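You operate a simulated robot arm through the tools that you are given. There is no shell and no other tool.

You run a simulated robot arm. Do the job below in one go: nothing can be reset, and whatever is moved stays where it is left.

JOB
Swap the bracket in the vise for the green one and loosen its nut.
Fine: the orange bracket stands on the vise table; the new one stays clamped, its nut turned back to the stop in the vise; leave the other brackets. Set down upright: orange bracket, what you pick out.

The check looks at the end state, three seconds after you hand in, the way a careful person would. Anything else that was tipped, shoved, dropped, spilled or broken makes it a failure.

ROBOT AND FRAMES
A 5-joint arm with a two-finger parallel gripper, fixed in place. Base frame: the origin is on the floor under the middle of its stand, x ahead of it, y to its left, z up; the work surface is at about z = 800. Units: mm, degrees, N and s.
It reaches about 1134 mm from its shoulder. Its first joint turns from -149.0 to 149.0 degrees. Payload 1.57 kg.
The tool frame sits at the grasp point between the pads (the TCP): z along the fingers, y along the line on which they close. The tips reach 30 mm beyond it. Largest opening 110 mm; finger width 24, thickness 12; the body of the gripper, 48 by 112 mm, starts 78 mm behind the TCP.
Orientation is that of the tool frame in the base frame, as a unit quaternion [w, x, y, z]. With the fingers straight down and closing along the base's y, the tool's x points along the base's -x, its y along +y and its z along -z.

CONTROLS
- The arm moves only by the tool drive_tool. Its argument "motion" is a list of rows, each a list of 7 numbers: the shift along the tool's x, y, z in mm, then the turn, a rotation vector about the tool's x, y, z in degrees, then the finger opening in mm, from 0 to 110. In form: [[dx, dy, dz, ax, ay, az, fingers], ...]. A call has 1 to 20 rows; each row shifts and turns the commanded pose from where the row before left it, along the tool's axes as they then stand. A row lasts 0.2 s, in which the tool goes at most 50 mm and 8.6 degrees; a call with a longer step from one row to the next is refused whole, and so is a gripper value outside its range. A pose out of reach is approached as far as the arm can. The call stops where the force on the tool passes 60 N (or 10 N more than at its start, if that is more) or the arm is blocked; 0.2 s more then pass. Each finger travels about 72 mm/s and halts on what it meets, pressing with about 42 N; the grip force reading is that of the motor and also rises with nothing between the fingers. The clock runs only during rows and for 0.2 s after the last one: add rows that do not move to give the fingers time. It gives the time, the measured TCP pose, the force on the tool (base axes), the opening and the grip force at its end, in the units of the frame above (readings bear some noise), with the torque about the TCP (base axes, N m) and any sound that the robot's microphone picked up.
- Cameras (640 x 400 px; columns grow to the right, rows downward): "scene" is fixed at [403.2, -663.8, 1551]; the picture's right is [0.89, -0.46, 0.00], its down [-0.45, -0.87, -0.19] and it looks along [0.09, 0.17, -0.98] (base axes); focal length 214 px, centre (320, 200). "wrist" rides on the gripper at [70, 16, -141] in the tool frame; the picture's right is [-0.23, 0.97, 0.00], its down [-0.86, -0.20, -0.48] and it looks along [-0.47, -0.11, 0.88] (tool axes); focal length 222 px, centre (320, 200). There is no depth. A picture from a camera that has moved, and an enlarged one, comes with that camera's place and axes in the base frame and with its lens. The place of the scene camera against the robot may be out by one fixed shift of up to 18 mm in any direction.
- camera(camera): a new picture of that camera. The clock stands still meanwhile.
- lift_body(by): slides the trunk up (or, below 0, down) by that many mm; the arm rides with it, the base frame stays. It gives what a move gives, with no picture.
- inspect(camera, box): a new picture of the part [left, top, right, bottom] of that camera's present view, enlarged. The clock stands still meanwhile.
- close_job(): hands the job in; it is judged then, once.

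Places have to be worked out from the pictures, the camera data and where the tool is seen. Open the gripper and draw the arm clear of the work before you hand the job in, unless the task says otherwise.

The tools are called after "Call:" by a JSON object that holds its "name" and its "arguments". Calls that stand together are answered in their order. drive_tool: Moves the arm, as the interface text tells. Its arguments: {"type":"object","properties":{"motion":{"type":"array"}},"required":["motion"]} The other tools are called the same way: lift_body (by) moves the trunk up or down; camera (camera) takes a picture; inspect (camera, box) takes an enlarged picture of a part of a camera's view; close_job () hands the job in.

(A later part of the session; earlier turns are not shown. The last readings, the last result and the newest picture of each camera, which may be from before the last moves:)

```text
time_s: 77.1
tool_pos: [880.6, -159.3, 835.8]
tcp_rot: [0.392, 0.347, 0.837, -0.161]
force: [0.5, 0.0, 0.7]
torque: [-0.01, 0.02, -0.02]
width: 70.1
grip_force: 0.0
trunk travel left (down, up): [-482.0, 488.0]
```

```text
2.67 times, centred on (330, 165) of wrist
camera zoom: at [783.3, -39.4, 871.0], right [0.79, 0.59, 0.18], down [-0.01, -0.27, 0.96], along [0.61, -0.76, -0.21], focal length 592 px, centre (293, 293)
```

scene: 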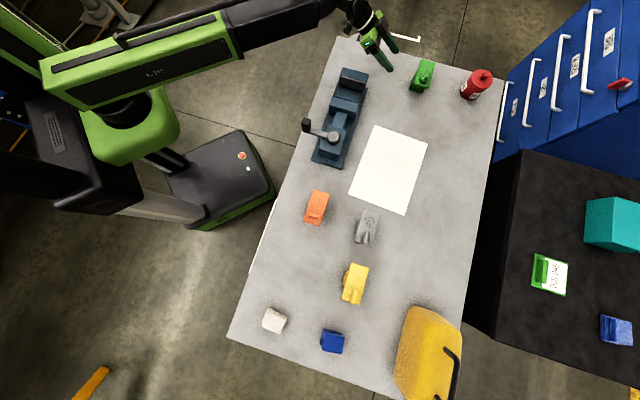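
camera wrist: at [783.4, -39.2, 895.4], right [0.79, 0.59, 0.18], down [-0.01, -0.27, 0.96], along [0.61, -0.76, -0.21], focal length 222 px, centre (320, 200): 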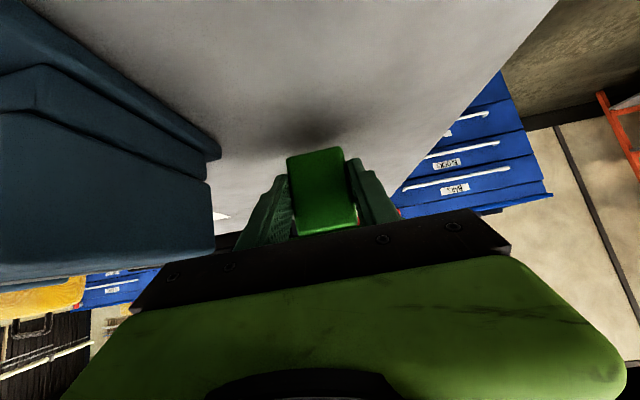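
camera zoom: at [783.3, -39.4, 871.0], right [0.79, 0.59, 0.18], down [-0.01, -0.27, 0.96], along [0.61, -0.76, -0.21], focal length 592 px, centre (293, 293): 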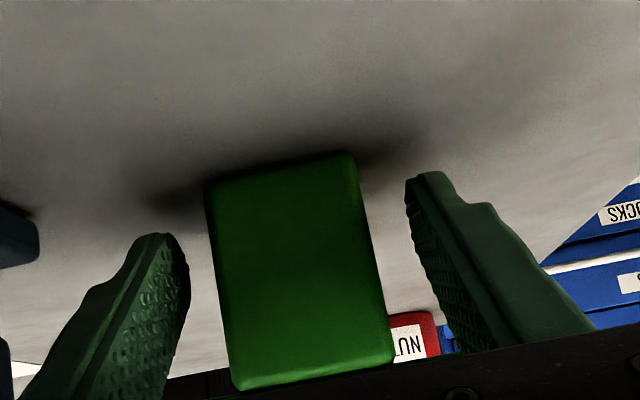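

Released and standing. Retreating 110 mm horizontally away from the bracket.

Call:
{"name": "drive_tool", "arguments": {"motion": [[14.1, 0, -16.9, 0, 0, 0, 70], [14.1, 0, -16.9, 0, 0, 0, 70], [14.1, 0, -16.9, 0, 0, 0, 70], [14.1, 0, -16.9, 0, 0, 0, 70], [14.1, 0, -16.9, 0, 0, 0, 70], [0, 0, 0, 0, 0, 0, 70]]}}

Call:
{"name": "inspect", "arguments": {"camera": "scene", "box": [320, 20, 480, 120]}}

Call:
{"name": "camera", "arguments": {"camera": "wrist"}}

```text
time_s: 78.5
tool_pos: [802.6, -82.1, 833.5]
tcp_rot: [0.393, 0.347, 0.836, -0.162]
force: [0.6, 0.5, -0.5]
torque: [0.0, -0.04, 0.0]
width: 69.9
grip_force: 0.1
trunk travel left (down, up): [-482.0, 488.0]
```

```text
4.00 times, centred on (400, 70) of scene
camera zoom: at [403.2, -663.8, 1551.0], right [0.89, -0.46, 0.0], down [-0.45, -0.87, -0.19], along [0.09, 0.17, -0.98], focal length 858 px, centre (0, 720)
```

zoom: 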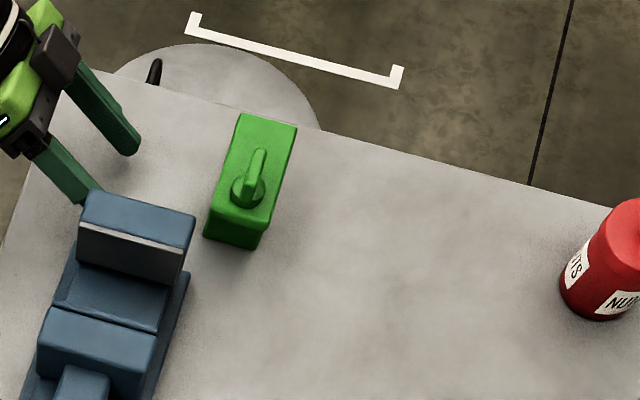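

```text
taken
camera wrist: at [705.8, 37.8, 871.1], right [0.79, 0.59, 0.18], down [-0.01, -0.27, 0.96], along [0.61, -0.76, -0.2], focal length 222 px, centre (320, 200)
```

wrist: 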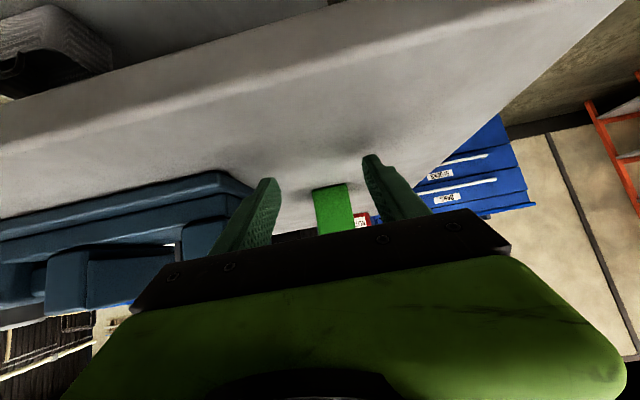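

The green stands upright at its new spot. Raising well clear, then un-tilting.

Call:
{"name": "lift_body", "arguments": {"by": 265}}

Call:
{"name": "drive_tool", "arguments": {"motion": [[35.4, 0, -2.59, 0, 8.37, 0, 84], [35.4, 0, -2.59, 0, 8.37, 0, 84], [35.4, 0, -2.59, 0, 8.37, 0, 84], [35.4, 0, -2.59, 0, 8.37, 0, 84], [35.4, 0, -2.59, 0, 8.37, 0, 84], [35.4, 0, -2.59, 0, 8.37, 0, 84], [0, 0, 0, 0, 0, 0, 84]]}}

```text
time_s: 81.2
tool_pos: [801.7, -83.1, 1099.9]
tcp_rot: [0.392, 0.347, 0.837, -0.162]
force: [-0.3, 0.3, 0.5]
torque: [0.0, 0.01, -0.02]
width: 70.0
grip_force: 0.1
trunk travel left (down, up): [-747.0, 223.0]
```

```text
time_s: 82.8
tool_pos: [669.6, 50.5, 1013.5]
tcp_rot: [-0.001, 0.382, 0.924, 0.002]
force: [-0.5, 1.2, 0.8]
torque: [-0.01, 0.0, 0.0]
width: 83.8
grip_force: 0.1
out of reach, approached as far as the arm can: row 3
trunk travel left (down, up): [-747.0, 223.0]
```

Tool vertical again. Yawing back −90° and moving above the green at its new place.

Call:
{"name": "drive_tool", "arguments": {"motion": [[0, 0, 0, 0, 0, -8.18, 84], [0, 0, 0, 0, 0, -8.18, 84], [0, 0, 0, 0, 0, -8.18, 84], [0, 0, 0, 0, 0, -8.18, 84], [0, 0, 0, 0, 0, -8.18, 84], [0, 0, 0, 0, 0, -8.18, 84], [0, 0, 0, 0, 0, -8.18, 84], [0, 0, 0, 0, 0, -8.18, 84], [0, 0, 0, 0, 0, -8.18, 84], [0, 0, 0, 0, 0, -8.18, 84], [0, 0, 0, 0, 0, -8.18, 84], [-0.3, -40.6, 0, 0, 0, 0, 84], [-0.3, -40.6, 0, 0, 0, 0, 84], [-0.3, -40.6, 0, 0, 0, 0, 84], [-0.3, -40.6, 0, 0, 0, 0, 84], [-0.3, -40.6, 0, 0, 0, 0, 84], [-0.3, -40.6, 0, 0, 0, 0, 84], [-0.3, -40.6, 0, 0, 0, 0, 84], [-0.3, -40.6, 0, 0, 0, 0, 84], [0, 0, 0, 0, 0, 0, 84]]}}

Call:
{"name": "camera", "arguments": {"camera": "wrist"}}

Call:
{"name": "inspect", "arguments": {"camera": "wrist", "box": [230, 50, 410, 220]}}

```text
time_s: 87.0
tool_pos: [902.7, -177.7, 1013.2]
tcp_rot: [0.001, -0.383, 0.924, 0.001]
force: [0.4, 1.0, -0.1]
torque: [0.0, -0.02, 0.02]
width: 84.0
grip_force: 0.0
out of reach, approached as far as the arm can: row 12, 18
trunk travel left (down, up): [-747.0, 223.0]
```

```text
taken
camera wrist: at [842.0, -215.6, 1154.8], right [-0.53, 0.85, 0.0], down [0.74, 0.46, 0.48], along [0.41, 0.26, -0.88], focal length 222 px, centre (320, 200)
```

wrist: 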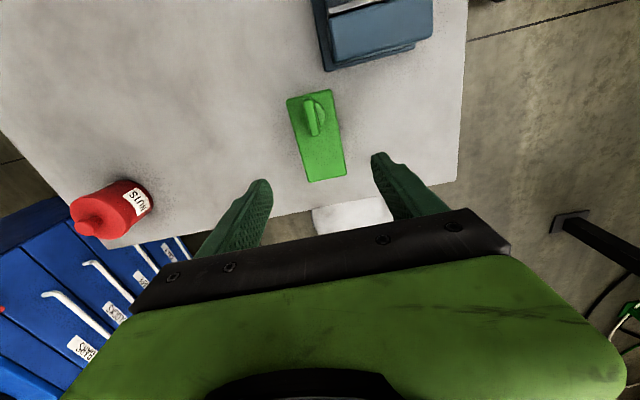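

```text
2.35 times, centred on (320, 135) of wrist
camera zoom: at [842.0, -215.6, 1154.8], right [-0.53, 0.85, 0.0], down [0.74, 0.46, 0.48], along [0.41, 0.26, -0.88], focal length 523 px, centre (320, 353)
```

zoom: 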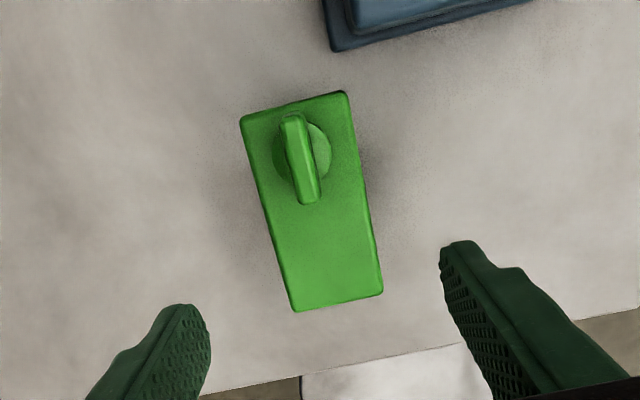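

Green centre measured (901,-180), heading 45°. Nudging into centre and descending.

Call:
{"name": "drive_tool", "arguments": {"motion": [[2.8, -0.8, 0, 0, 0, 0, 84], [0, 0, 0, 0, 0, 0, 84]]}}

Call:
{"name": "lift_body", "arguments": {"by": -115}}

Call:
{"name": "inspect", "arguments": {"camera": "wrist", "box": [200, 60, 440, 230]}}

```text
time_s: 87.6
tool_pos: [901.8, -181.9, 1013.3]
tcp_rot: [0.001, -0.384, 0.923, 0.001]
force: [-1.1, 0.4, 0.2]
torque: [0.02, 0.0, 0.01]
width: 84.0
grip_force: 0.1
trunk travel left (down, up): [-747.0, 223.0]
```

```text
time_s: 89.1
tool_pos: [901.3, -180.9, 898.1]
tcp_rot: [0.002, -0.383, 0.924, 0.001]
force: [-0.2, -0.5, 0.6]
torque: [0.01, -0.01, 0.02]
width: 84.0
grip_force: 0.0
trunk travel left (down, up): [-632.0, 338.0]
```

```text
2.35 times, centred on (320, 145) of wrist
camera zoom: at [840.6, -218.4, 1039.8], right [-0.53, 0.85, 0.0], down [0.74, 0.46, 0.48], along [0.41, 0.25, -0.88], focal length 523 px, centre (320, 329)
```

zoom: 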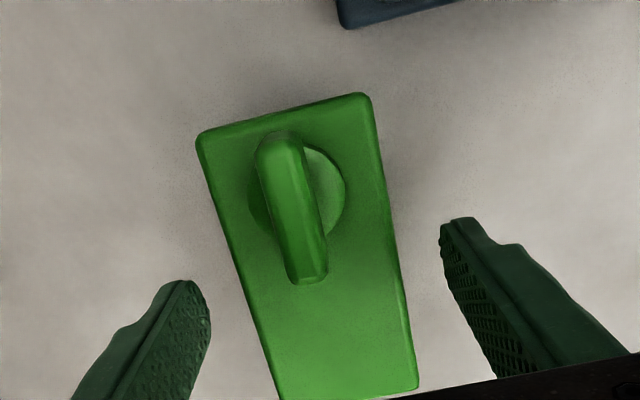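

Centred between the fingers. Lowering to grip height (TCP ≈860) and closing fully.

Call:
{"name": "lift_body", "arguments": {"by": -38}}

Call:
{"name": "drive_tool", "arguments": {"motion": [[0, 0, 0, 0, 0, 0, 70], [0, 0, 0, 0, 0, 0, 60], [0, 0, 0, 0, 0, 0, 40], [0, 0, 0, 0, 0, 0, 0], [0, 0, 0, 0, 0, 0, 0], [0, 0, 0, 0, 0, 0, 0]]}}

Call:
{"name": "lift_body", "arguments": {"by": 10}}

Call:
{"name": "inspect", "arguments": {"camera": "wrist", "box": [200, 60, 440, 230]}}

```text
time_s: 89.9
tool_pos: [901.9, -181.6, 860.5]
tcp_rot: [-0.001, -0.384, 0.924, 0.002]
force: [-0.2, 0.8, 0.4]
torque: [0.0, -0.03, -0.03]
width: 84.0
grip_force: 0.0
trunk travel left (down, up): [-594.0, 376.0]
```

```text
time_s: 91.3
tool_pos: [900.1, -181.4, 860.1]
tcp_rot: [0.0, -0.383, 0.924, 0.001]
force: [-0.6, -0.4, -0.5]
torque: [0.01, -0.02, -0.05]
width: 55.9
grip_force: 41.9
trunk travel left (down, up): [-594.0, 376.0]
```

```text
time_s: 91.9
tool_pos: [901.7, -180.8, 869.2]
tcp_rot: [0.001, -0.383, 0.924, 0.001]
force: [0.7, 0.3, -2.7]
torque: [-0.02, 0.01, 0.03]
width: 55.6
grip_force: 42.1
trunk travel left (down, up): [-604.0, 366.0]
```

```text
2.35 times, centred on (320, 145) of wrist
camera zoom: at [841.0, -218.5, 1011.4], right [-0.53, 0.85, 0.0], down [0.75, 0.46, 0.48], along [0.41, 0.25, -0.88], focal length 523 px, centre (320, 329)
```

zoom: 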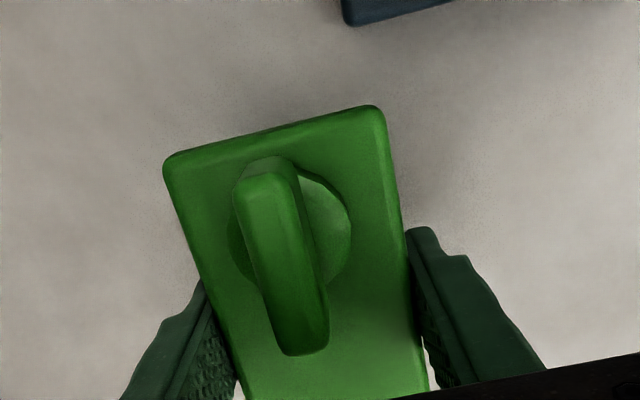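

Same hold geometry as with the orange. Raising and carrying the green over the vise.

Call:
{"name": "lift_body", "arguments": {"by": 125}}

Call:
{"name": "drive_tool", "arguments": {"motion": [[36.6, 21.4, 0, 0, 0, 0, 0], [36.6, 21.4, 0, 0, 0, 0, 0], [36.6, 21.4, 0, 0, 0, 0, 0], [36.6, 21.4, 0, 0, 0, 0, 0], [0, 0, 0, 0, 0, 0, 0]]}}

Call:
{"name": "camera", "arguments": {"camera": "wrist"}}

Call:
{"name": "inspect", "arguments": {"camera": "scene", "box": [290, 50, 410, 180]}}

```text
time_s: 93.4
tool_pos: [901.3, -180.5, 994.4]
tcp_rot: [0.0, -0.383, 0.924, 0.001]
force: [1.1, -0.3, -2.2]
torque: [0.0, -0.01, -0.02]
width: 55.7
grip_force: 41.7
trunk travel left (down, up): [-729.0, 241.0]
```

```text
time_s: 94.6
tool_pos: [737.3, -221.4, 995.4]
tcp_rot: [0.0, -0.383, 0.924, 0.0]
force: [-0.2, -0.6, -3.2]
torque: [0.01, 0.02, -0.01]
width: 55.6
grip_force: 41.8
trunk travel left (down, up): [-729.0, 241.0]
```

```text
taken
camera wrist: at [676.5, -258.9, 1136.4], right [-0.53, 0.85, 0.0], down [0.74, 0.46, 0.48], along [0.41, 0.26, -0.88], focal length 222 px, centre (320, 200)
```

wrist: 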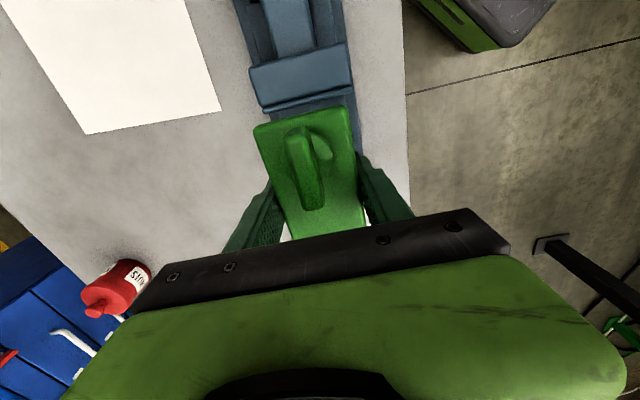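

```text
3.08 times, centred on (350, 115) of scene
camera zoom: at [403.2, -663.8, 1551.0], right [0.89, -0.46, 0.0], down [-0.45, -0.87, -0.19], along [0.09, 0.17, -0.98], focal length 660 px, centre (228, 462)
```

zoom: 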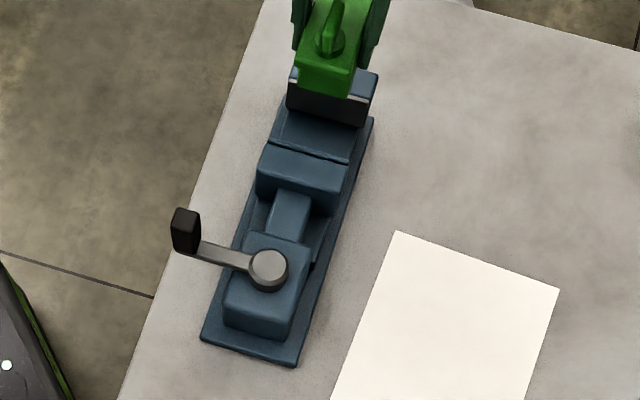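

Nearly above the orange's old pose; nudging (−2 mm along the axis away from the fixed jaw, −1.7 mm lateral), then lowering in stages.

Call:
{"name": "drive_tool", "arguments": {"motion": [[2.2, -1.7, 0, 0, 0, 0, 0], [0, 0, 0, 0, 0, 0, 0]]}}

Call:
{"name": "lift_body", "arguments": {"by": -50}}

Call:
{"name": "inspect", "arguments": {"camera": "wrist", "box": [200, 40, 440, 230]}}

Call:
{"name": "inspect", "arguments": {"camera": "scene", "box": [310, 40, 400, 120]}}

```text
time_s: 95.2
tool_pos: [737.4, -225.0, 996.4]
tcp_rot: [0.0, -0.384, 0.923, 0.001]
force: [-0.1, 0.1, -3.1]
torque: [0.0, 0.01, -0.01]
width: 55.7
grip_force: 41.8
trunk travel left (down, up): [-729.0, 241.0]
```

```text
time_s: 96.2
tool_pos: [736.2, -224.9, 944.4]
tcp_rot: [0.001, -0.383, 0.924, 0.001]
force: [0.3, -1.1, -3.2]
torque: [0.0, 0.01, 0.0]
width: 55.7
grip_force: 41.7
trunk travel left (down, up): [-679.0, 291.0]
```

```text
2.11 times, centred on (320, 135) of wrist
camera zoom: at [676.5, -262.2, 1086.6], right [-0.53, 0.85, 0.0], down [0.74, 0.46, 0.48], along [0.41, 0.26, -0.88], focal length 468 px, centre (320, 337)
```

zoom: 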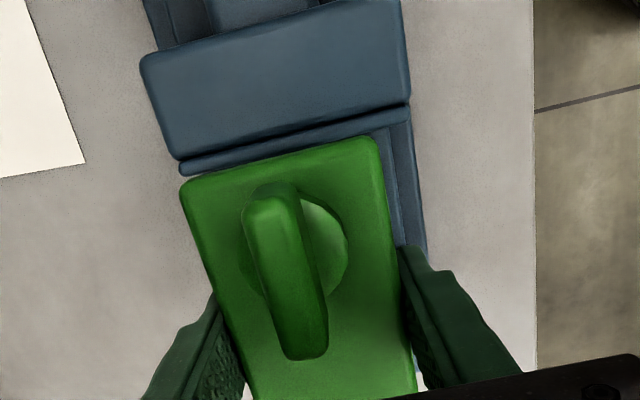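

```text
5.00 times, centred on (355, 80) of scene
camera zoom: at [403.2, -663.8, 1551.0], right [0.89, -0.46, 0.0], down [-0.45, -0.87, -0.19], along [0.09, 0.17, -0.98], focal length 1072 px, centre (145, 800)
```

zoom: 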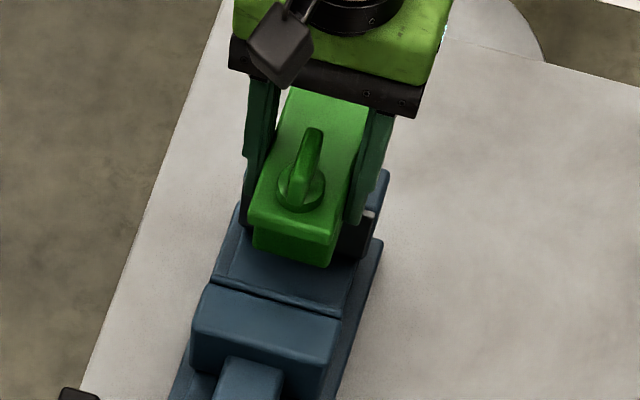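

No contact; body is entering between the jaws. Lowering to just above the bed.

Call:
{"name": "lift_body", "arguments": {"by": -44}}

Call:
{"name": "lift_body", "arguments": {"by": -3}}

Call:
{"name": "inspect", "arguments": {"camera": "wrist", "box": [200, 40, 440, 230]}}

```text
time_s: 97.0
tool_pos: [737.3, -224.8, 901.3]
tcp_rot: [0.001, -0.384, 0.924, 0.0]
force: [0.3, 0.0, -3.1]
torque: [-0.02, -0.01, 0.0]
width: 55.8
grip_force: 42.3
trunk travel left (down, up): [-635.0, 335.0]
```

```text
time_s: 97.5
tool_pos: [736.9, -225.1, 899.2]
tcp_rot: [0.0, -0.383, 0.924, 0.001]
force: [-0.5, -0.5, -3.9]
torque: [-0.04, 0.01, -0.01]
width: 55.7
grip_force: 41.8
trunk travel left (down, up): [-632.0, 338.0]
```

```text
2.11 times, centred on (320, 135) of wrist
camera zoom: at [676.6, -262.2, 1039.5], right [-0.53, 0.85, 0.0], down [0.74, 0.46, 0.48], along [0.41, 0.26, -0.88], focal length 468 px, centre (320, 337)
```

zoom: 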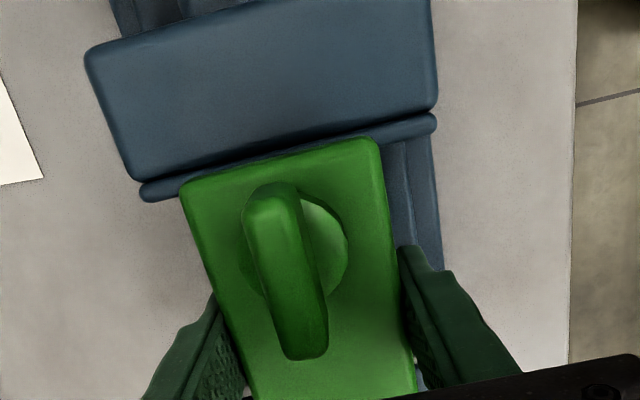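

Still hanging freely; a few more millimetres in small steps.

Call:
{"name": "lift_body", "arguments": {"by": -2}}

Call:
{"name": "lift_body", "arguments": {"by": -1.5}}

```text
time_s: 98.1
tool_pos: [738.1, -225.3, 896.6]
tcp_rot: [0.001, -0.384, 0.923, 0.001]
force: [0.5, 0.8, -2.5]
torque: [0.01, 0.0, -0.02]
width: 56.0
grip_force: 41.6
trunk travel left (down, up): [-630.0, 340.0]
```

```text
time_s: 98.6
tool_pos: [737.5, -224.9, 894.9]
tcp_rot: [0.001, -0.384, 0.924, 0.001]
force: [5.0, -1.4, 9.2]
torque: [-0.08, 0.01, 0.0]
width: 55.7
grip_force: 42.0
trunk travel left (down, up): [-628.0, 342.0]
```

Seated on the bed (≈9 N contact). Opening the fingers and raising.

Call:
{"name": "drive_tool", "arguments": {"motion": [[0, 0, 0, 0, 0, 0, 60], [0, 0, 0, 0, 0, 0, 70], [0, 0, 0, 0, 0, 0, 84], [0, 0, 0, 0, 0, 0, 84]]}}

Call:
{"name": "lift_body", "arguments": {"by": 115}}

Call:
{"name": "inspect", "arguments": {"camera": "wrist", "box": [240, 40, 400, 200]}}

Call:
{"name": "inspect", "arguments": {"camera": "scene", "box": [290, 50, 410, 180]}}

```text
time_s: 99.6
tool_pos: [736.5, -224.6, 894.7]
tcp_rot: [0.0, -0.384, 0.923, 0.0]
force: [-0.4, 0.0, -0.2]
torque: [-0.01, 0.02, 0.0]
width: 83.9
grip_force: 0.1
trunk travel left (down, up): [-628.0, 342.0]
```

```text
time_s: 101.0
tool_pos: [736.1, -224.5, 1009.1]
tcp_rot: [0.0, -0.383, 0.924, 0.0]
force: [-0.6, -0.2, -0.1]
torque: [0.02, -0.03, 0.0]
width: 83.9
grip_force: 0.1
trunk travel left (down, up): [-743.0, 227.0]
```

```text
2.50 times, centred on (320, 120) of wrist
camera zoom: at [676.4, -262.2, 1151.1], right [-0.53, 0.85, 0.0], down [0.74, 0.46, 0.48], along [0.41, 0.25, -0.88], focal length 555 px, centre (320, 400)
```

zoom: 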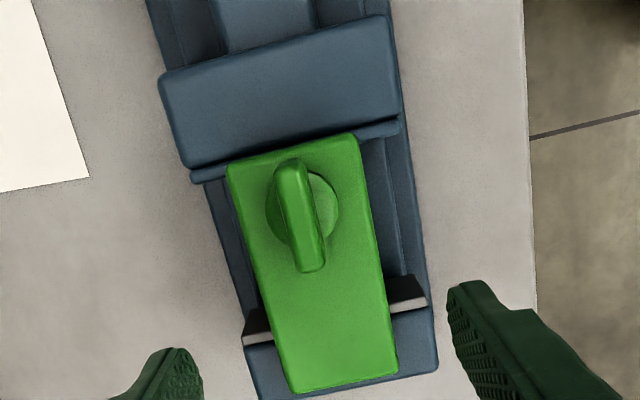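

```text
3.08 times, centred on (350, 115) of scene
camera zoom: at [403.2, -663.8, 1551.0], right [0.89, -0.46, 0.0], down [-0.45, -0.87, -0.19], along [0.09, 0.17, -0.98], focal length 660 px, centre (228, 462)
```

zoom: 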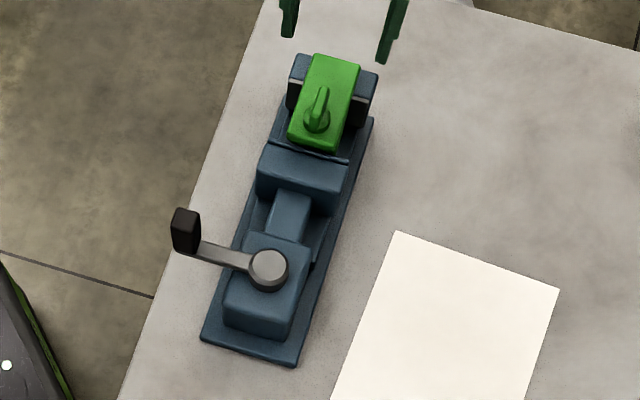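

Green is upright and seated in the open vise. Now back to the lever knob (≈(529,-303)) with the fingers oriented tangentially.

Call:
{"name": "drive_tool", "arguments": {"motion": [[40.4, 18.2, 0, 0, 0, 0, 70], [40.4, 18.2, 0, 0, 0, 0, 70], [40.4, 18.2, 0, 0, 0, 0, 70], [40.4, 18.2, 0, 0, 0, 0, 70], [40.4, 18.2, 0, 0, 0, 0, 70], [0, 0, 0, 0, 0, 8.18, 60], [0, 0, 0, 0, 0, 8.18, 60], [0, 0, 0, 0, 0, 8.18, 60], [0, 0, 0, 0, 0, 8.18, 60], [0, 0, 0, 0, 0, 8.18, 60], [0, 0, 0, 0, 0, 8.18, 60], [0, 0, 0, 0, 0, 8.18, 60], [0, 0, 0, 0, 0, 8.18, 60], [0, 0, 0, 0, 0, 8.18, 60], [0, 0, 0, 0, 0, 8.18, 60], [0, 0, 0, 0, 0, 8.18, 60], [0, 0, 0, 0, 0, 0, 60]]}}

Call:
{"name": "camera", "arguments": {"camera": "wrist"}}

Call:
{"name": "inspect", "arguments": {"camera": "wrist", "box": [250, 60, 390, 200]}}

```text
time_s: 104.6
tool_pos: [529.1, -303.4, 1008.9]
tcp_rot: [0.0, 0.383, 0.924, 0.002]
force: [0.0, 0.5, 0.3]
torque: [-0.01, 0.01, 0.0]
width: 59.9
grip_force: 0.1
trunk travel left (down, up): [-743.0, 227.0]
```

```text
taken
camera wrist: at [492.3, -242.4, 1151.4], right [0.85, 0.53, 0.0], down [0.46, -0.75, 0.48], along [0.25, -0.4, -0.88], focal length 222 px, centre (320, 200)
```

wrist: 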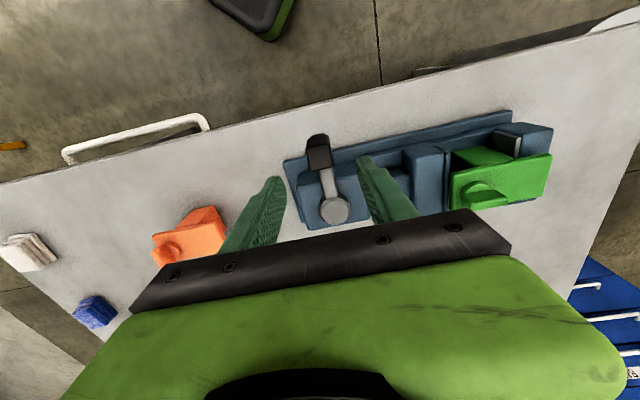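

```text
2.86 times, centred on (320, 130) of wrist
camera zoom: at [492.3, -242.4, 1151.4], right [0.85, 0.53, 0.0], down [0.46, -0.75, 0.48], along [0.25, -0.4, -0.88], focal length 635 px, centre (320, 400)
```

zoom: 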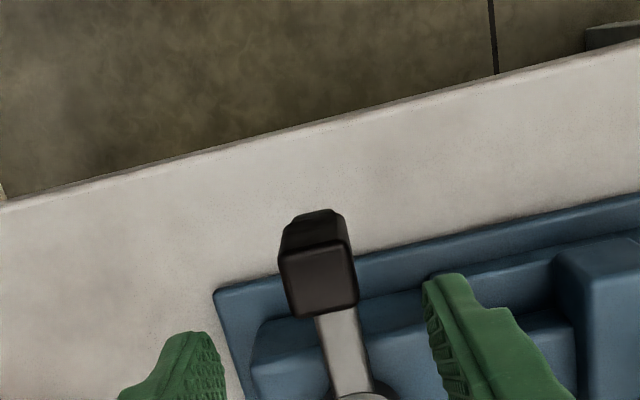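

The knob is centred under the tool. Lowering onto it and gripping.

Call:
{"name": "lift_body", "arguments": {"by": -70}}

Call:
{"name": "lift_body", "arguments": {"by": -21}}

Call:
{"name": "drive_tool", "arguments": {"motion": [[0, 0, 0, 0, 0, 0, 40], [0, 0, 0, 0, 0, 0, 25], [0, 0, 0, 0, 0, 0, 10], [0, 0, 0, 0, 0, 0, 0], [0, 0, 0, 0, 0, 0, 0]]}}

```text
time_s: 105.7
tool_pos: [529.5, -303.6, 940.0]
tcp_rot: [-0.001, 0.382, 0.924, 0.001]
force: [-0.4, 0.0, -0.7]
torque: [0.0, -0.04, 0.02]
width: 60.1
grip_force: 0.1
trunk travel left (down, up): [-673.0, 297.0]
```

```text
time_s: 106.4
tool_pos: [529.3, -303.5, 919.5]
tcp_rot: [0.0, 0.382, 0.924, 0.001]
force: [-0.3, -0.7, -0.5]
torque: [0.0, 0.02, 0.03]
width: 60.2
grip_force: 0.1
trunk travel left (down, up): [-652.0, 318.0]
```

```text
time_s: 107.6
tool_pos: [529.8, -303.9, 918.9]
tcp_rot: [0.0, 0.382, 0.924, 0.001]
force: [1.2, -0.5, 2.5]
torque: [-0.51, 0.68, 0.08]
width: 26.2
grip_force: 37.2
trunk travel left (down, up): [-652.0, 318.0]
```

Knob gripped (26 mm). Swinging counter-clockwise to close, first 30°.

Call:
{"name": "drive_tool", "arguments": {"motion": [[-0.35, -8.0, 0, 0, 0, -5, 0], [-0.35, -8.0, 0, 0, 0, -5, 0], [-0.35, -8.0, 0, 0, 0, -5, 0], [-0.35, -8.0, 0, 0, 0, -5, 0], [-0.35, -8.0, 0, 0, 0, -5, 0], [-0.35, -8.0, 0, 0, 0, -5, 0], [0, 0, 0, 0, 0, 0, 0]]}}

Call:
{"name": "inspect", "arguments": {"camera": "scene", "box": [280, 50, 400, 180]}}

```text
time_s: 109.2
tool_pos: [506.4, -344.1, 919.5]
tcp_rot: [0.001, 0.129, 0.992, 0.002]
force: [7.2, 2.0, 6.5]
torque: [-0.37, 1.02, 0.42]
width: 26.0
grip_force: 37.0
trunk travel left (down, up): [-652.0, 318.0]
```

```text
3.08 times, centred on (340, 115) of scene
camera zoom: at [403.2, -663.8, 1551.0], right [0.89, -0.46, 0.0], down [-0.45, -0.87, -0.19], along [0.09, 0.17, -0.98], focal length 660 px, centre (258, 462)
```

zoom: 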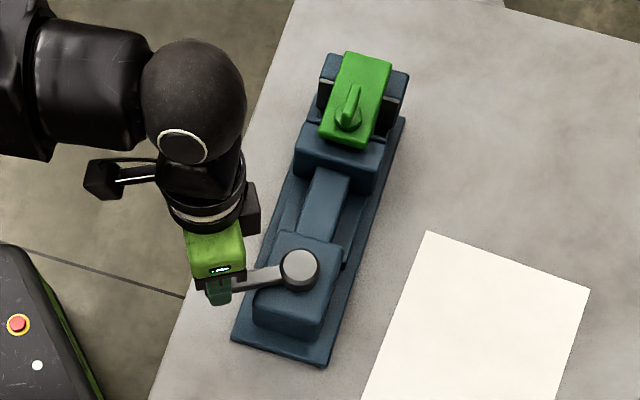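

The jaw is closing smoothly with low force. Continuing another 30°.

Call:
{"name": "drive_tool", "arguments": {"motion": [[-0.35, -8.0, 0, 0, 0, -5, 0], [-0.35, -8.0, 0, 0, 0, -5, 0], [-0.35, -8.0, 0, 0, 0, -5, 0], [-0.35, -8.0, 0, 0, 0, -5, 0], [-0.35, -8.0, 0, 0, 0, -5, 0], [-0.35, -8.0, 0, 0, 0, -5, 0], [0, 0, 0, 0, 0, 0, 0]]}}

Call:
{"name": "inspect", "arguments": {"camera": "scene", "box": [280, 50, 400, 180]}}

```text
time_s: 110.8
tool_pos: [507.2, -390.9, 919.7]
tcp_rot: [0.0, -0.132, 0.991, -0.001]
force: [21.8, 1.3, 17.0]
torque: [-0.35, 0.41, -0.36]
width: 25.8
grip_force: 37.5
trunk travel left (down, up): [-652.0, 318.0]
```

```text
3.08 times, centred on (340, 115) of scene
camera zoom: at [403.2, -663.8, 1551.0], right [0.89, -0.46, 0.0], down [-0.45, -0.87, -0.19], along [0.09, 0.17, -0.98], focal length 660 px, centre (258, 462)
```

zoom: 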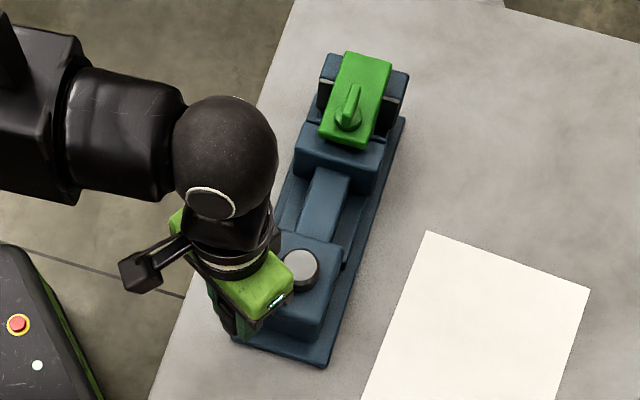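

Lever now at ~195°; a radial pull of ~22 N indicates my arc is slightly wide, so I'll correct inward and continue in smaller steps until it clamps.

Call:
{"name": "drive_tool", "arguments": {"motion": [[-1.2, -6.3, 0, 0, 0, -4, 0], [-0.8, -6.3, 0, 0, 0, -4, 0], [-0.5, -6.3, 0, 0, 0, -4, 0], [0, 0, 0, 0, 0, 0, 0]]}}

```text
time_s: 111.8
tool_pos: [514.0, -409.2, 919.3]
tcp_rot: [0.0, -0.235, 0.972, 0.002]
force: [6.6, 3.3, 3.0]
torque: [-0.33, -0.84, 0.19]
width: 25.8
grip_force: 37.3
trunk travel left (down, up): [-652.0, 318.0]
```

Low force at ~207°. Continuing in 2° steps up to the clamping point (orange was clamped near 213–215°).

Call:
{"name": "drive_tool", "arguments": {"motion": [[-0.25, -3.2, 0, 0, 0, -2, 0], [-0.25, -3.2, 0, 0, 0, -2, 0], [-0.25, -3.2, 0, 0, 0, -2, 0], [0, 0, 0, 0, 0, 0, 0]]}}

```text
time_s: 112.8
tool_pos: [518.0, -417.1, 918.4]
tcp_rot: [0.0, -0.285, 0.959, 0.001]
force: [-10.4, 7.2, -13.8]
torque: [-0.66, 0.14, 1.23]
width: 25.7
grip_force: 37.1
trunk travel left (down, up): [-652.0, 318.0]
```

Tangential resistance is rising (~12 N). Continuing to push until it is firm.

Call:
{"name": "drive_tool", "arguments": {"motion": [[-0.2, -3.2, 0, 0, 0, -2, 0], [-0.2, -3.2, 0, 0, 0, -2, 0], [0, 0, 0, 0, 0, 0, 0]]}}

```text
time_s: 113.6
tool_pos: [519.8, -419.9, 918.9]
tcp_rot: [0.0, -0.318, 0.948, 0.004]
force: [-31.3, 31.2, -33.1]
torque: [-0.95, -1.09, -0.85]
width: 26.5
grip_force: 37.0
trunk travel left (down, up): [-652.0, 318.0]
```

The lever is back at the original clamped position with ~45 N tangential load. One more small nudge to make it firm.

Call:
{"name": "drive_tool", "arguments": {"motion": [[-0.1, -1.8, 0, 0, 0, -0.5, 0], [0, 0, 0, 0, 0, 0, 0]]}}

Call:
{"name": "inspect", "arguments": {"camera": "scene", "box": [310, 40, 400, 120]}}

```text
time_s: 114.1
tool_pos: [521.5, -419.6, 921.9]
tcp_rot: [-0.002, -0.323, 0.947, 0.007]
force: [-11.9, 15.6, -4.5]
torque: [-0.77, -1.0, -0.89]
width: 27.1
grip_force: 37.7
trunk travel left (down, up): [-652.0, 318.0]
stopped in row 2: the force on the tool passed its limit at 70 N (the readings are from after the stop); the commanded pose is now the measured one
```

```text
5.00 times, centred on (355, 80) of scene
camera zoom: at [403.2, -663.8, 1551.0], right [0.89, -0.46, 0.0], down [-0.45, -0.87, -0.19], along [0.09, 0.17, -0.98], focal length 1072 px, centre (145, 800)
```

zoom: 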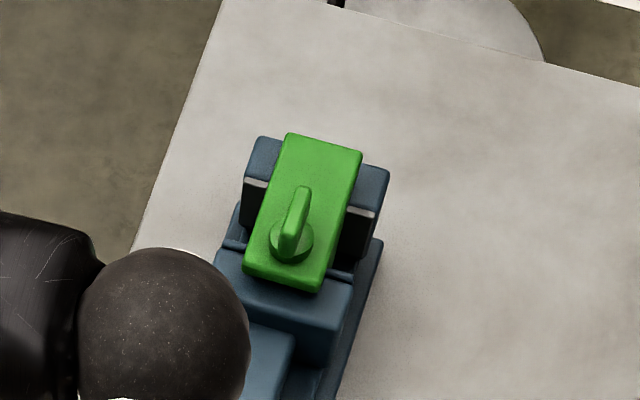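

Firm stop reached (70 N); the green is clamped. Releasing the knob and raising.

Call:
{"name": "drive_tool", "arguments": {"motion": [[0, 0, 0, 0, 0, 0, 40], [0, 0, 0, 0, 0, 0, 60], [0, 0, 0, 0, 0, 0, 60]]}}

Call:
{"name": "lift_body", "arguments": {"by": 95}}

Call:
{"name": "camera", "arguments": {"camera": "wrist"}}

Call:
{"name": "inspect", "arguments": {"camera": "wrist", "box": [250, 60, 390, 200]}}

```text
time_s: 114.9
tool_pos: [522.5, -421.4, 919.8]
tcp_rot: [-0.002, -0.323, 0.947, 0.007]
force: [0.0, 0.0, 0.2]
torque: [0.0, 0.01, -0.03]
width: 59.7
grip_force: 0.1
trunk travel left (down, up): [-652.0, 318.0]
```

```text
time_s: 116.2
tool_pos: [522.8, -421.4, 1012.5]
tcp_rot: [-0.003, -0.322, 0.947, 0.007]
force: [-0.2, -0.7, 0.0]
torque: [0.0, 0.02, 0.02]
width: 60.1
grip_force: 0.0
trunk travel left (down, up): [-747.0, 223.0]
```

```text
taken
camera wrist: at [458.4, -451.8, 1155.5], right [-0.41, 0.91, 0.01], down [0.8, 0.36, 0.48], along [0.43, 0.21, -0.88], focal length 222 px, centre (320, 200)
```

wrist: 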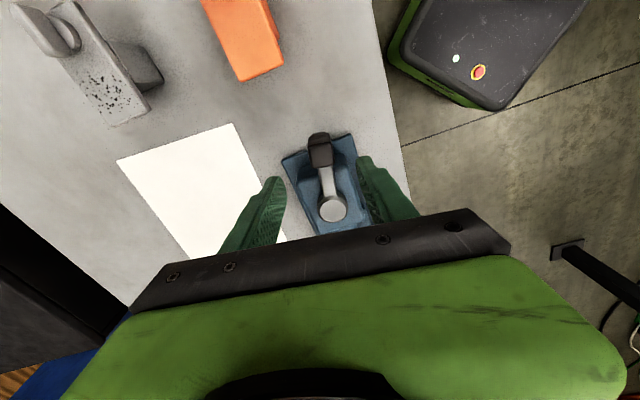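

```text
2.86 times, centred on (320, 130) of wrist
camera zoom: at [458.4, -451.8, 1155.5], right [-0.41, 0.91, 0.01], down [0.8, 0.36, 0.48], along [0.43, 0.21, -0.88], focal length 635 px, centre (320, 400)
```

zoom: 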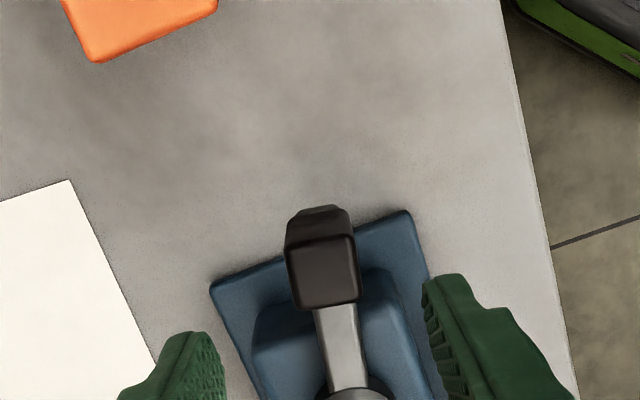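

Lever rests at the clamped angle. I'll fix the ~0.9° residual tilt, square the yaw to 45°, and move above the green's nut to measure the wing.

Call:
{"name": "drive_tool", "arguments": {"motion": [[0, 0, 0, 0.87, -0.07, 0, 84], [0, 0, 0, 0, 0, -7.4, 84], [-43.4, -2.1, 0, 0, 0, 0, 84], [-43.4, -2.1, 0, 0, 0, 0, 84], [-43.4, -2.1, 0, 0, 0, 0, 84], [-43.4, -2.1, 0, 0, 0, 0, 84], [-43.4, -2.1, 0, 0, 0, 0, 84], [-43.4, -2.1, 0, 0, 0, 0, 84], [0, 0, 0, 0, 0, 0, 84]]}}

Call:
{"name": "camera", "arguments": {"camera": "wrist"}}

Call:
{"name": "inspect", "arguments": {"camera": "wrist", "box": [250, 70, 390, 210]}}

```text
time_s: 118.2
tool_pos: [712.8, -246.6, 1014.6]
tcp_rot: [0.001, -0.383, 0.924, -0.001]
force: [0.0, 0.2, -0.2]
torque: [-0.01, 0.04, -0.04]
width: 83.9
grip_force: 0.0
trunk travel left (down, up): [-747.0, 223.0]
```

```text
taken
camera wrist: at [652.1, -282.7, 1155.3], right [-0.53, 0.85, 0.0], down [0.74, 0.46, 0.48], along [0.41, 0.25, -0.88], focal length 222 px, centre (320, 200)
```

wrist: 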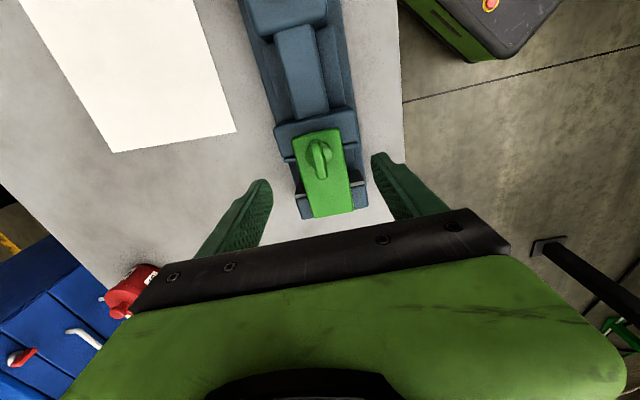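

```text
2.86 times, centred on (320, 140) of wrist
camera zoom: at [652.1, -282.7, 1155.3], right [-0.53, 0.85, 0.0], down [0.74, 0.46, 0.48], along [0.41, 0.25, -0.88], focal length 635 px, centre (320, 371)
```

zoom: 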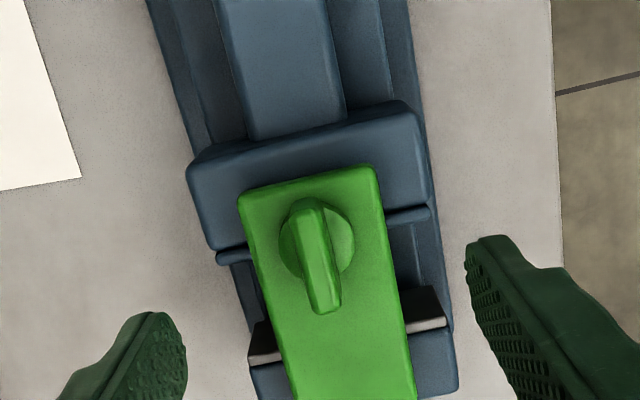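

The green is clamped as the orange was. Nut axis ≈(715,-245.4), wing along 45°, wing top ≈935. To have plenty of counter-clockwise range, I'll pre-rotate the tool clockwise by 180° in the air.

Call:
{"name": "drive_tool", "arguments": {"motion": [[0, 0, 0, 0, 0, 8.571, 60], [0, 0, 0, 0, 0, 8.571, 60], [0, 0, 0, 0, 0, 8.571, 60], [0, 0, 0, 0, 0, 8.571, 60], [0, 0, 0, 0, 0, 8.571, 60], [0, 0, 0, 0, 0, 8.571, 60], [0, 0, 0, 0, 0, 8.571, 60], [0, 0, 0, 0, 0, 8.571, 60], [0, 0, 0, 0, 0, 8.571, 60], [0, 0, 0, 0, 0, 8.571, 60], [0, 0, 0, 0, 0, 8.571, 60]]}}

Call:
{"name": "drive_tool", "arguments": {"motion": [[0, 0, 0, 0, 0, 8.571, 60], [0, 0, 0, 0, 0, 8.571, 60], [0, 0, 0, 0, 0, 8.571, 60], [0, 0, 0, 0, 0, 8.571, 60], [0, 0, 0, 0, 0, 8.571, 60], [0, 0, 0, 0, 0, 8.571, 60], [0, 0, 0, 0, 0, 8.571, 60], [0, 0, 0, 0, 0, 8.571, 60], [0, 0, 0, 0, 0, 8.571, 60], [0, 0, 0, 0, 0, 8.571, 60], [0, 0, 0, 0, 0, 0, 60]]}}

Call:
{"name": "camera", "arguments": {"camera": "wrist"}}

Call:
{"name": "inspect", "arguments": {"camera": "wrist", "box": [250, 40, 390, 180]}}

```text
time_s: 120.5
tool_pos: [715.2, -246.2, 1014.0]
tcp_rot: [0.0, 0.419, 0.908, 0.001]
force: [0.2, -0.1, 0.2]
torque: [-0.01, 0.0, -0.01]
width: 60.0
grip_force: 0.1
trunk travel left (down, up): [-747.0, 223.0]
```

```text
time_s: 123.0
tool_pos: [715.0, -245.2, 1014.3]
tcp_rot: [0.0, 0.924, 0.382, 0.001]
force: [0.2, -1.1, 0.2]
torque: [0.02, 0.01, -0.02]
width: 60.2
grip_force: 0.1
trunk travel left (down, up): [-747.0, 223.0]
```

```text
taken
camera wrist: at [776.4, -207.6, 1155.5], right [0.53, -0.85, 0.0], down [-0.75, -0.46, 0.48], along [-0.4, -0.25, -0.88], focal length 222 px, centre (320, 200)
```

wrist: 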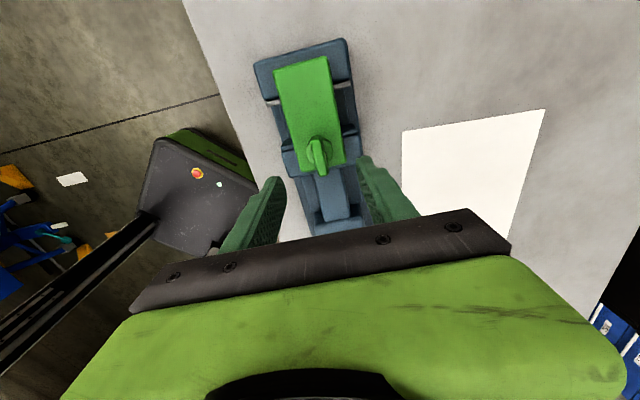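

```text
2.86 times, centred on (320, 110) of wrist
camera zoom: at [776.4, -207.6, 1155.5], right [0.53, -0.85, 0.0], down [-0.75, -0.46, 0.48], along [-0.4, -0.25, -0.88], focal length 635 px, centre (320, 457)
```

zoom: 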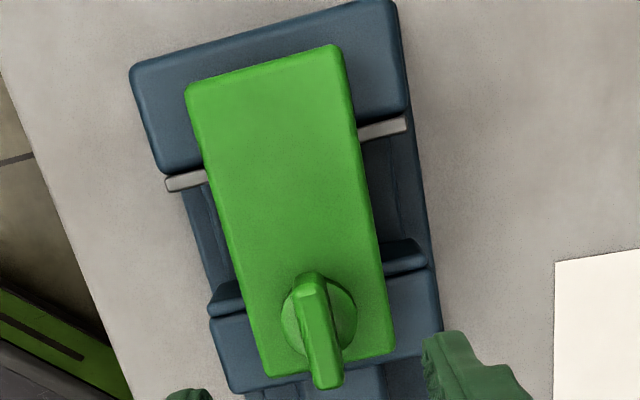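

Full 180° range confirmed; nut axis confirmed at (715.7,-245.1), wing heading ≈43.5°, disc top ≈914, wing top ≈932. Lowering over the wing with fingers opened to 40.

Call:
{"name": "drive_tool", "arguments": {"motion": [[0, 0, 0, 0, 0, 1.3, 40], [0, 0, 0, 0, 0, 0, 40]]}}

Call:
{"name": "lift_body", "arguments": {"by": -55}}

Call:
{"name": "inspect", "arguments": {"camera": "wrist", "box": [220, 60, 420, 230]}}

Call:
{"name": "inspect", "arguments": {"camera": "scene", "box": [310, 40, 400, 120]}}

```text
time_s: 123.5
tool_pos: [715.5, -245.4, 1014.2]
tcp_rot: [0.001, 0.928, 0.372, 0.001]
force: [0.2, -0.4, 1.1]
torque: [0.0, -0.04, 0.01]
width: 39.9
grip_force: 0.0
trunk travel left (down, up): [-747.0, 223.0]
```

```text
time_s: 124.5
tool_pos: [714.9, -246.0, 959.7]
tcp_rot: [0.001, 0.928, 0.372, 0.002]
force: [-0.4, 0.7, -0.7]
torque: [0.03, 0.0, 0.02]
width: 39.9
grip_force: 0.1
trunk travel left (down, up): [-692.0, 278.0]
```

```text
2.35 times, centred on (320, 145) of wrist
camera zoom: at [776.6, -208.8, 1100.5], right [0.51, -0.86, 0.0], down [-0.76, -0.45, 0.48], along [-0.41, -0.24, -0.88], focal length 523 px, centre (320, 329)
```

zoom: 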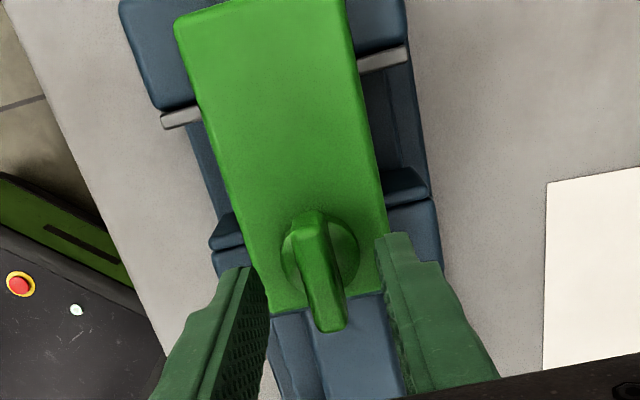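

```text
5.00 times, centred on (355, 80) of scene
camera zoom: at [403.2, -663.8, 1551.0], right [0.89, -0.46, 0.0], down [-0.45, -0.87, -0.19], along [0.09, 0.17, -0.98], focal length 1072 px, centre (145, 800)
```

zoom: 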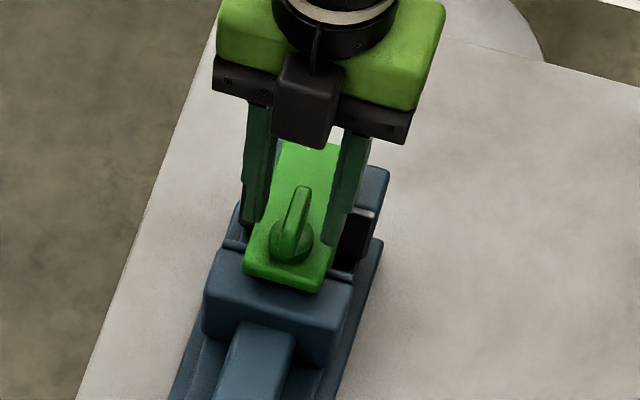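

The wing is centred and parallel to the pads. Lowering 12 mm more and closing.

Call:
{"name": "lift_body", "arguments": {"by": -12}}

Call:
{"name": "drive_tool", "arguments": {"motion": [[0, 0, 0, 0, 0, 0, 25], [0, 0, 0, 0, 0, 0, 12], [0, 0, 0, 0, 0, 0, 0], [0, 0, 0, 0, 0, 0, 0], [0, 0, 0, 0, 0, 0, 0]]}}

Call:
{"name": "inspect", "arguments": {"camera": "wrist", "box": [220, 60, 420, 230]}}

```text
time_s: 125.1
tool_pos: [715.2, -246.9, 946.8]
tcp_rot: [0.001, 0.928, 0.373, 0.001]
force: [-0.1, 0.2, 0.2]
torque: [-0.03, 0.0, -0.01]
width: 40.1
grip_force: 0.0
trunk travel left (down, up): [-680.0, 290.0]
```

```text
time_s: 126.3
tool_pos: [714.1, -246.0, 947.2]
tcp_rot: [0.002, 0.928, 0.372, 0.003]
force: [17.6, -9.8, 41.3]
torque: [-0.17, -0.43, 0.67]
width: 11.5
grip_force: 28.7
trunk travel left (down, up): [-680.0, 290.0]
```

```text
2.35 times, centred on (320, 145) of wrist
camera zoom: at [775.6, -208.9, 1090.1], right [0.51, -0.86, 0.0], down [-0.76, -0.45, 0.47], along [-0.41, -0.24, -0.88], focal length 523 px, centre (320, 329)
```

zoom: 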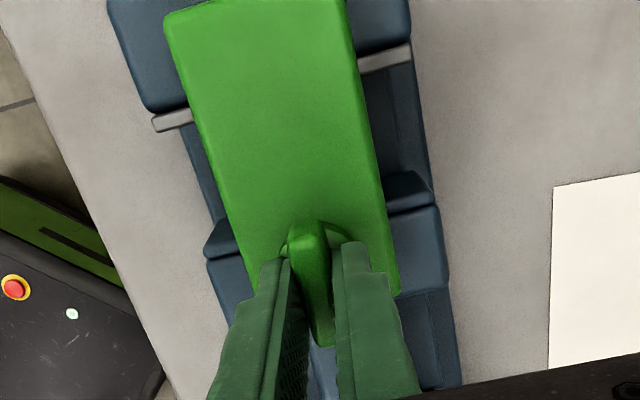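

Fingers closed at 11.5 mm, but a 41 N upward force says the tips press on the disc. Raising 2 mm to relieve.

Call:
{"name": "lift_body", "arguments": {"by": 2}}

Call:
{"name": "drive_tool", "arguments": {"motion": [[0, 0, 0, 0, 0, 0, 0], [0, 0, 0, 0, 0, 0, 0]]}}

```text
time_s: 126.8
tool_pos: [714.9, -246.7, 949.0]
tcp_rot: [0.0, 0.929, 0.371, 0.002]
force: [8.3, -7.8, 9.4]
torque: [-0.21, -0.38, 0.72]
width: 11.7
grip_force: 28.9
trunk travel left (down, up): [-682.0, 288.0]
```

```text
time_s: 127.4
tool_pos: [714.5, -246.3, 948.1]
tcp_rot: [-0.001, 0.929, 0.371, 0.001]
force: [2.3, -5.1, -0.9]
torque: [-0.28, -0.04, 0.71]
width: 11.3
grip_force: 28.8
trunk travel left (down, up): [-682.0, 288.0]
```

Forces are now small. Starting the counter-clockwise (loosening) turn with a small test.

Call:
{"name": "drive_tool", "arguments": {"motion": [[1, 0, 0, 0, 0, -3, 0], [0, 0, 0, 0, 0, -4, 0], [0, 0, 0, 0, 0, -4, 0], [0, 0, 0, 0, 0, 0, 0]]}}

```text
time_s: 128.4
tool_pos: [715.3, -246.2, 949.3]
tcp_rot: [0.002, 0.888, 0.459, 0.001]
force: [-9.0, -9.2, -8.4]
torque: [-0.66, 0.49, 0.03]
width: 11.2
grip_force: 28.1
trunk travel left (down, up): [-682.0, 288.0]
```

Rotated 11° with very low torque. Checking that the wing turned along with the fingers and the bracket stayed.

Call:
{"name": "inspect", "arguments": {"camera": "wrist", "box": [220, 60, 420, 230]}}

Call:
{"name": "drive_tool", "arguments": {"motion": [[0, 0, 0, 0, 0, -5, 0], [0, 0, 0, 0, 0, -5, 0], [0, 0, 0, 0, 0, -5, 0], [0, 0, 0, 0, 0, -5, 0], [0, 0, 0, 0, 0, 0, 0]]}}

Call:
{"name": "inspect", "arguments": {"camera": "wrist", "box": [220, 60, 420, 230]}}

```text
2.35 times, centred on (320, 145) of wrist
camera zoom: at [768.7, -198.2, 1090.2], right [0.66, -0.75, 0.0], down [-0.66, -0.58, 0.48], along [-0.36, -0.32, -0.88], focal length 523 px, centre (320, 329)
```

zoom: 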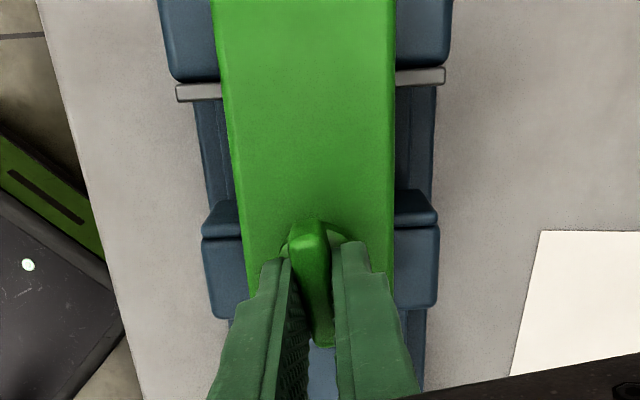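

```text
time_s: 129.6
tool_pos: [715.8, -246.2, 949.2]
tcp_rot: [0.0, 0.795, 0.607, 0.001]
force: [-7.9, -11.6, -6.8]
torque: [-0.32, 0.2, 0.0]
width: 11.7
grip_force: 28.8
trunk travel left (down, up): [-682.0, 288.0]
```

```text
2.35 times, centred on (320, 145) of wrist
camera zoom: at [749.6, -183.0, 1090.4], right [0.88, -0.48, 0.0], down [-0.42, -0.77, 0.48], along [-0.22, -0.42, -0.88], focal length 523 px, centre (320, 329)
```

zoom: 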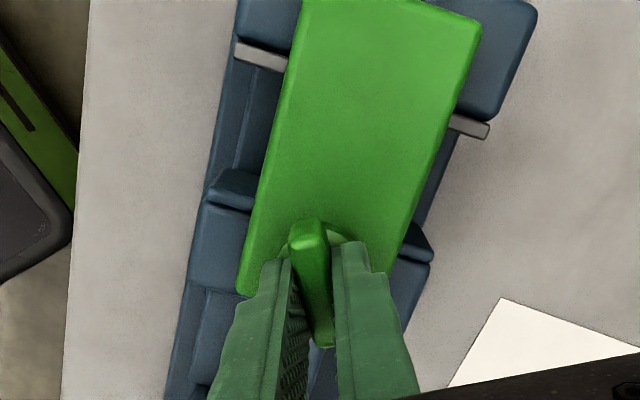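

The wing turns with the fingers while the bracket stays clamped (31° so far, negligible torque). Continuing.

Call:
{"name": "drive_tool", "arguments": {"motion": [[0, 0, 0, 0, 0, -5, 0], [0, 0, 0, 0, 0, -5, 0], [0, 0, 0, 0, 0, -5, 0], [0, 0, 0, 0, 0, -5, 0], [0, 0, 0, 0, 0, -5, 0], [0, 0, 0, 0, 0, -5, 0], [0, 0, 0, 0, 0, 0, 0]]}}

Call:
{"name": "inspect", "arguments": {"camera": "wrist", "box": [220, 60, 420, 230]}}

```text
time_s: 131.2
tool_pos: [716.1, -245.8, 949.3]
tcp_rot: [0.002, 0.61, 0.792, 0.001]
force: [9.0, -10.1, 9.3]
torque: [-0.31, -0.25, -0.03]
width: 11.3
grip_force: 29.2
trunk travel left (down, up): [-682.0, 288.0]
```

```text
2.35 times, centred on (320, 145) of wrist
camera zoom: at [714.0, -174.1, 1090.1], right [1.0, 0.03, 0.0], down [0.02, -0.88, 0.48], along [0.02, -0.48, -0.88], focal length 523 px, centre (320, 329)
```

zoom: 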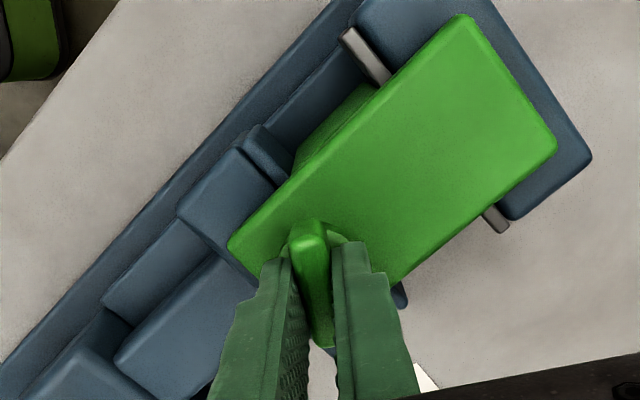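

61° turned, still free. Continuing another 30°.

Call:
{"name": "drive_tool", "arguments": {"motion": [[0, 0, 0, 0, 0, -5, 0], [0, 0, 0, 0, 0, -5, 0], [0, 0, 0, 0, 0, -5, 0], [0, 0, 0, 0, 0, -5, 0], [0, 0, 0, 0, 0, -5, 0], [0, 0, 0, 0, 0, -5, 0], [0, 0, 0, 0, 0, 0, 0]]}}

Call:
{"name": "inspect", "arguments": {"camera": "wrist", "box": [220, 60, 420, 230]}}

```text
time_s: 132.8
tool_pos: [716.3, -245.8, 950.3]
tcp_rot: [0.002, 0.384, 0.923, 0.0]
force: [18.5, -11.7, 17.8]
torque: [-0.54, -0.53, 0.04]
width: 11.3
grip_force: 28.5
trunk travel left (down, up): [-682.0, 288.0]
```

```text
2.35 times, centred on (320, 145) of wrist
camera zoom: at [678.6, -183.9, 1089.9], right [0.85, 0.53, 0.0], down [0.46, -0.75, 0.48], along [0.26, -0.41, -0.88], focal length 523 px, centre (320, 329)
```

zoom: 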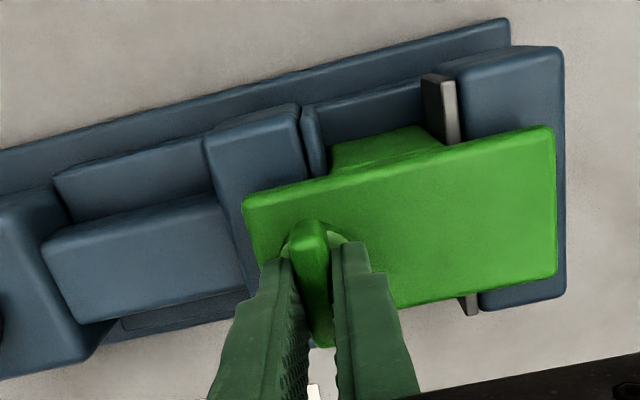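

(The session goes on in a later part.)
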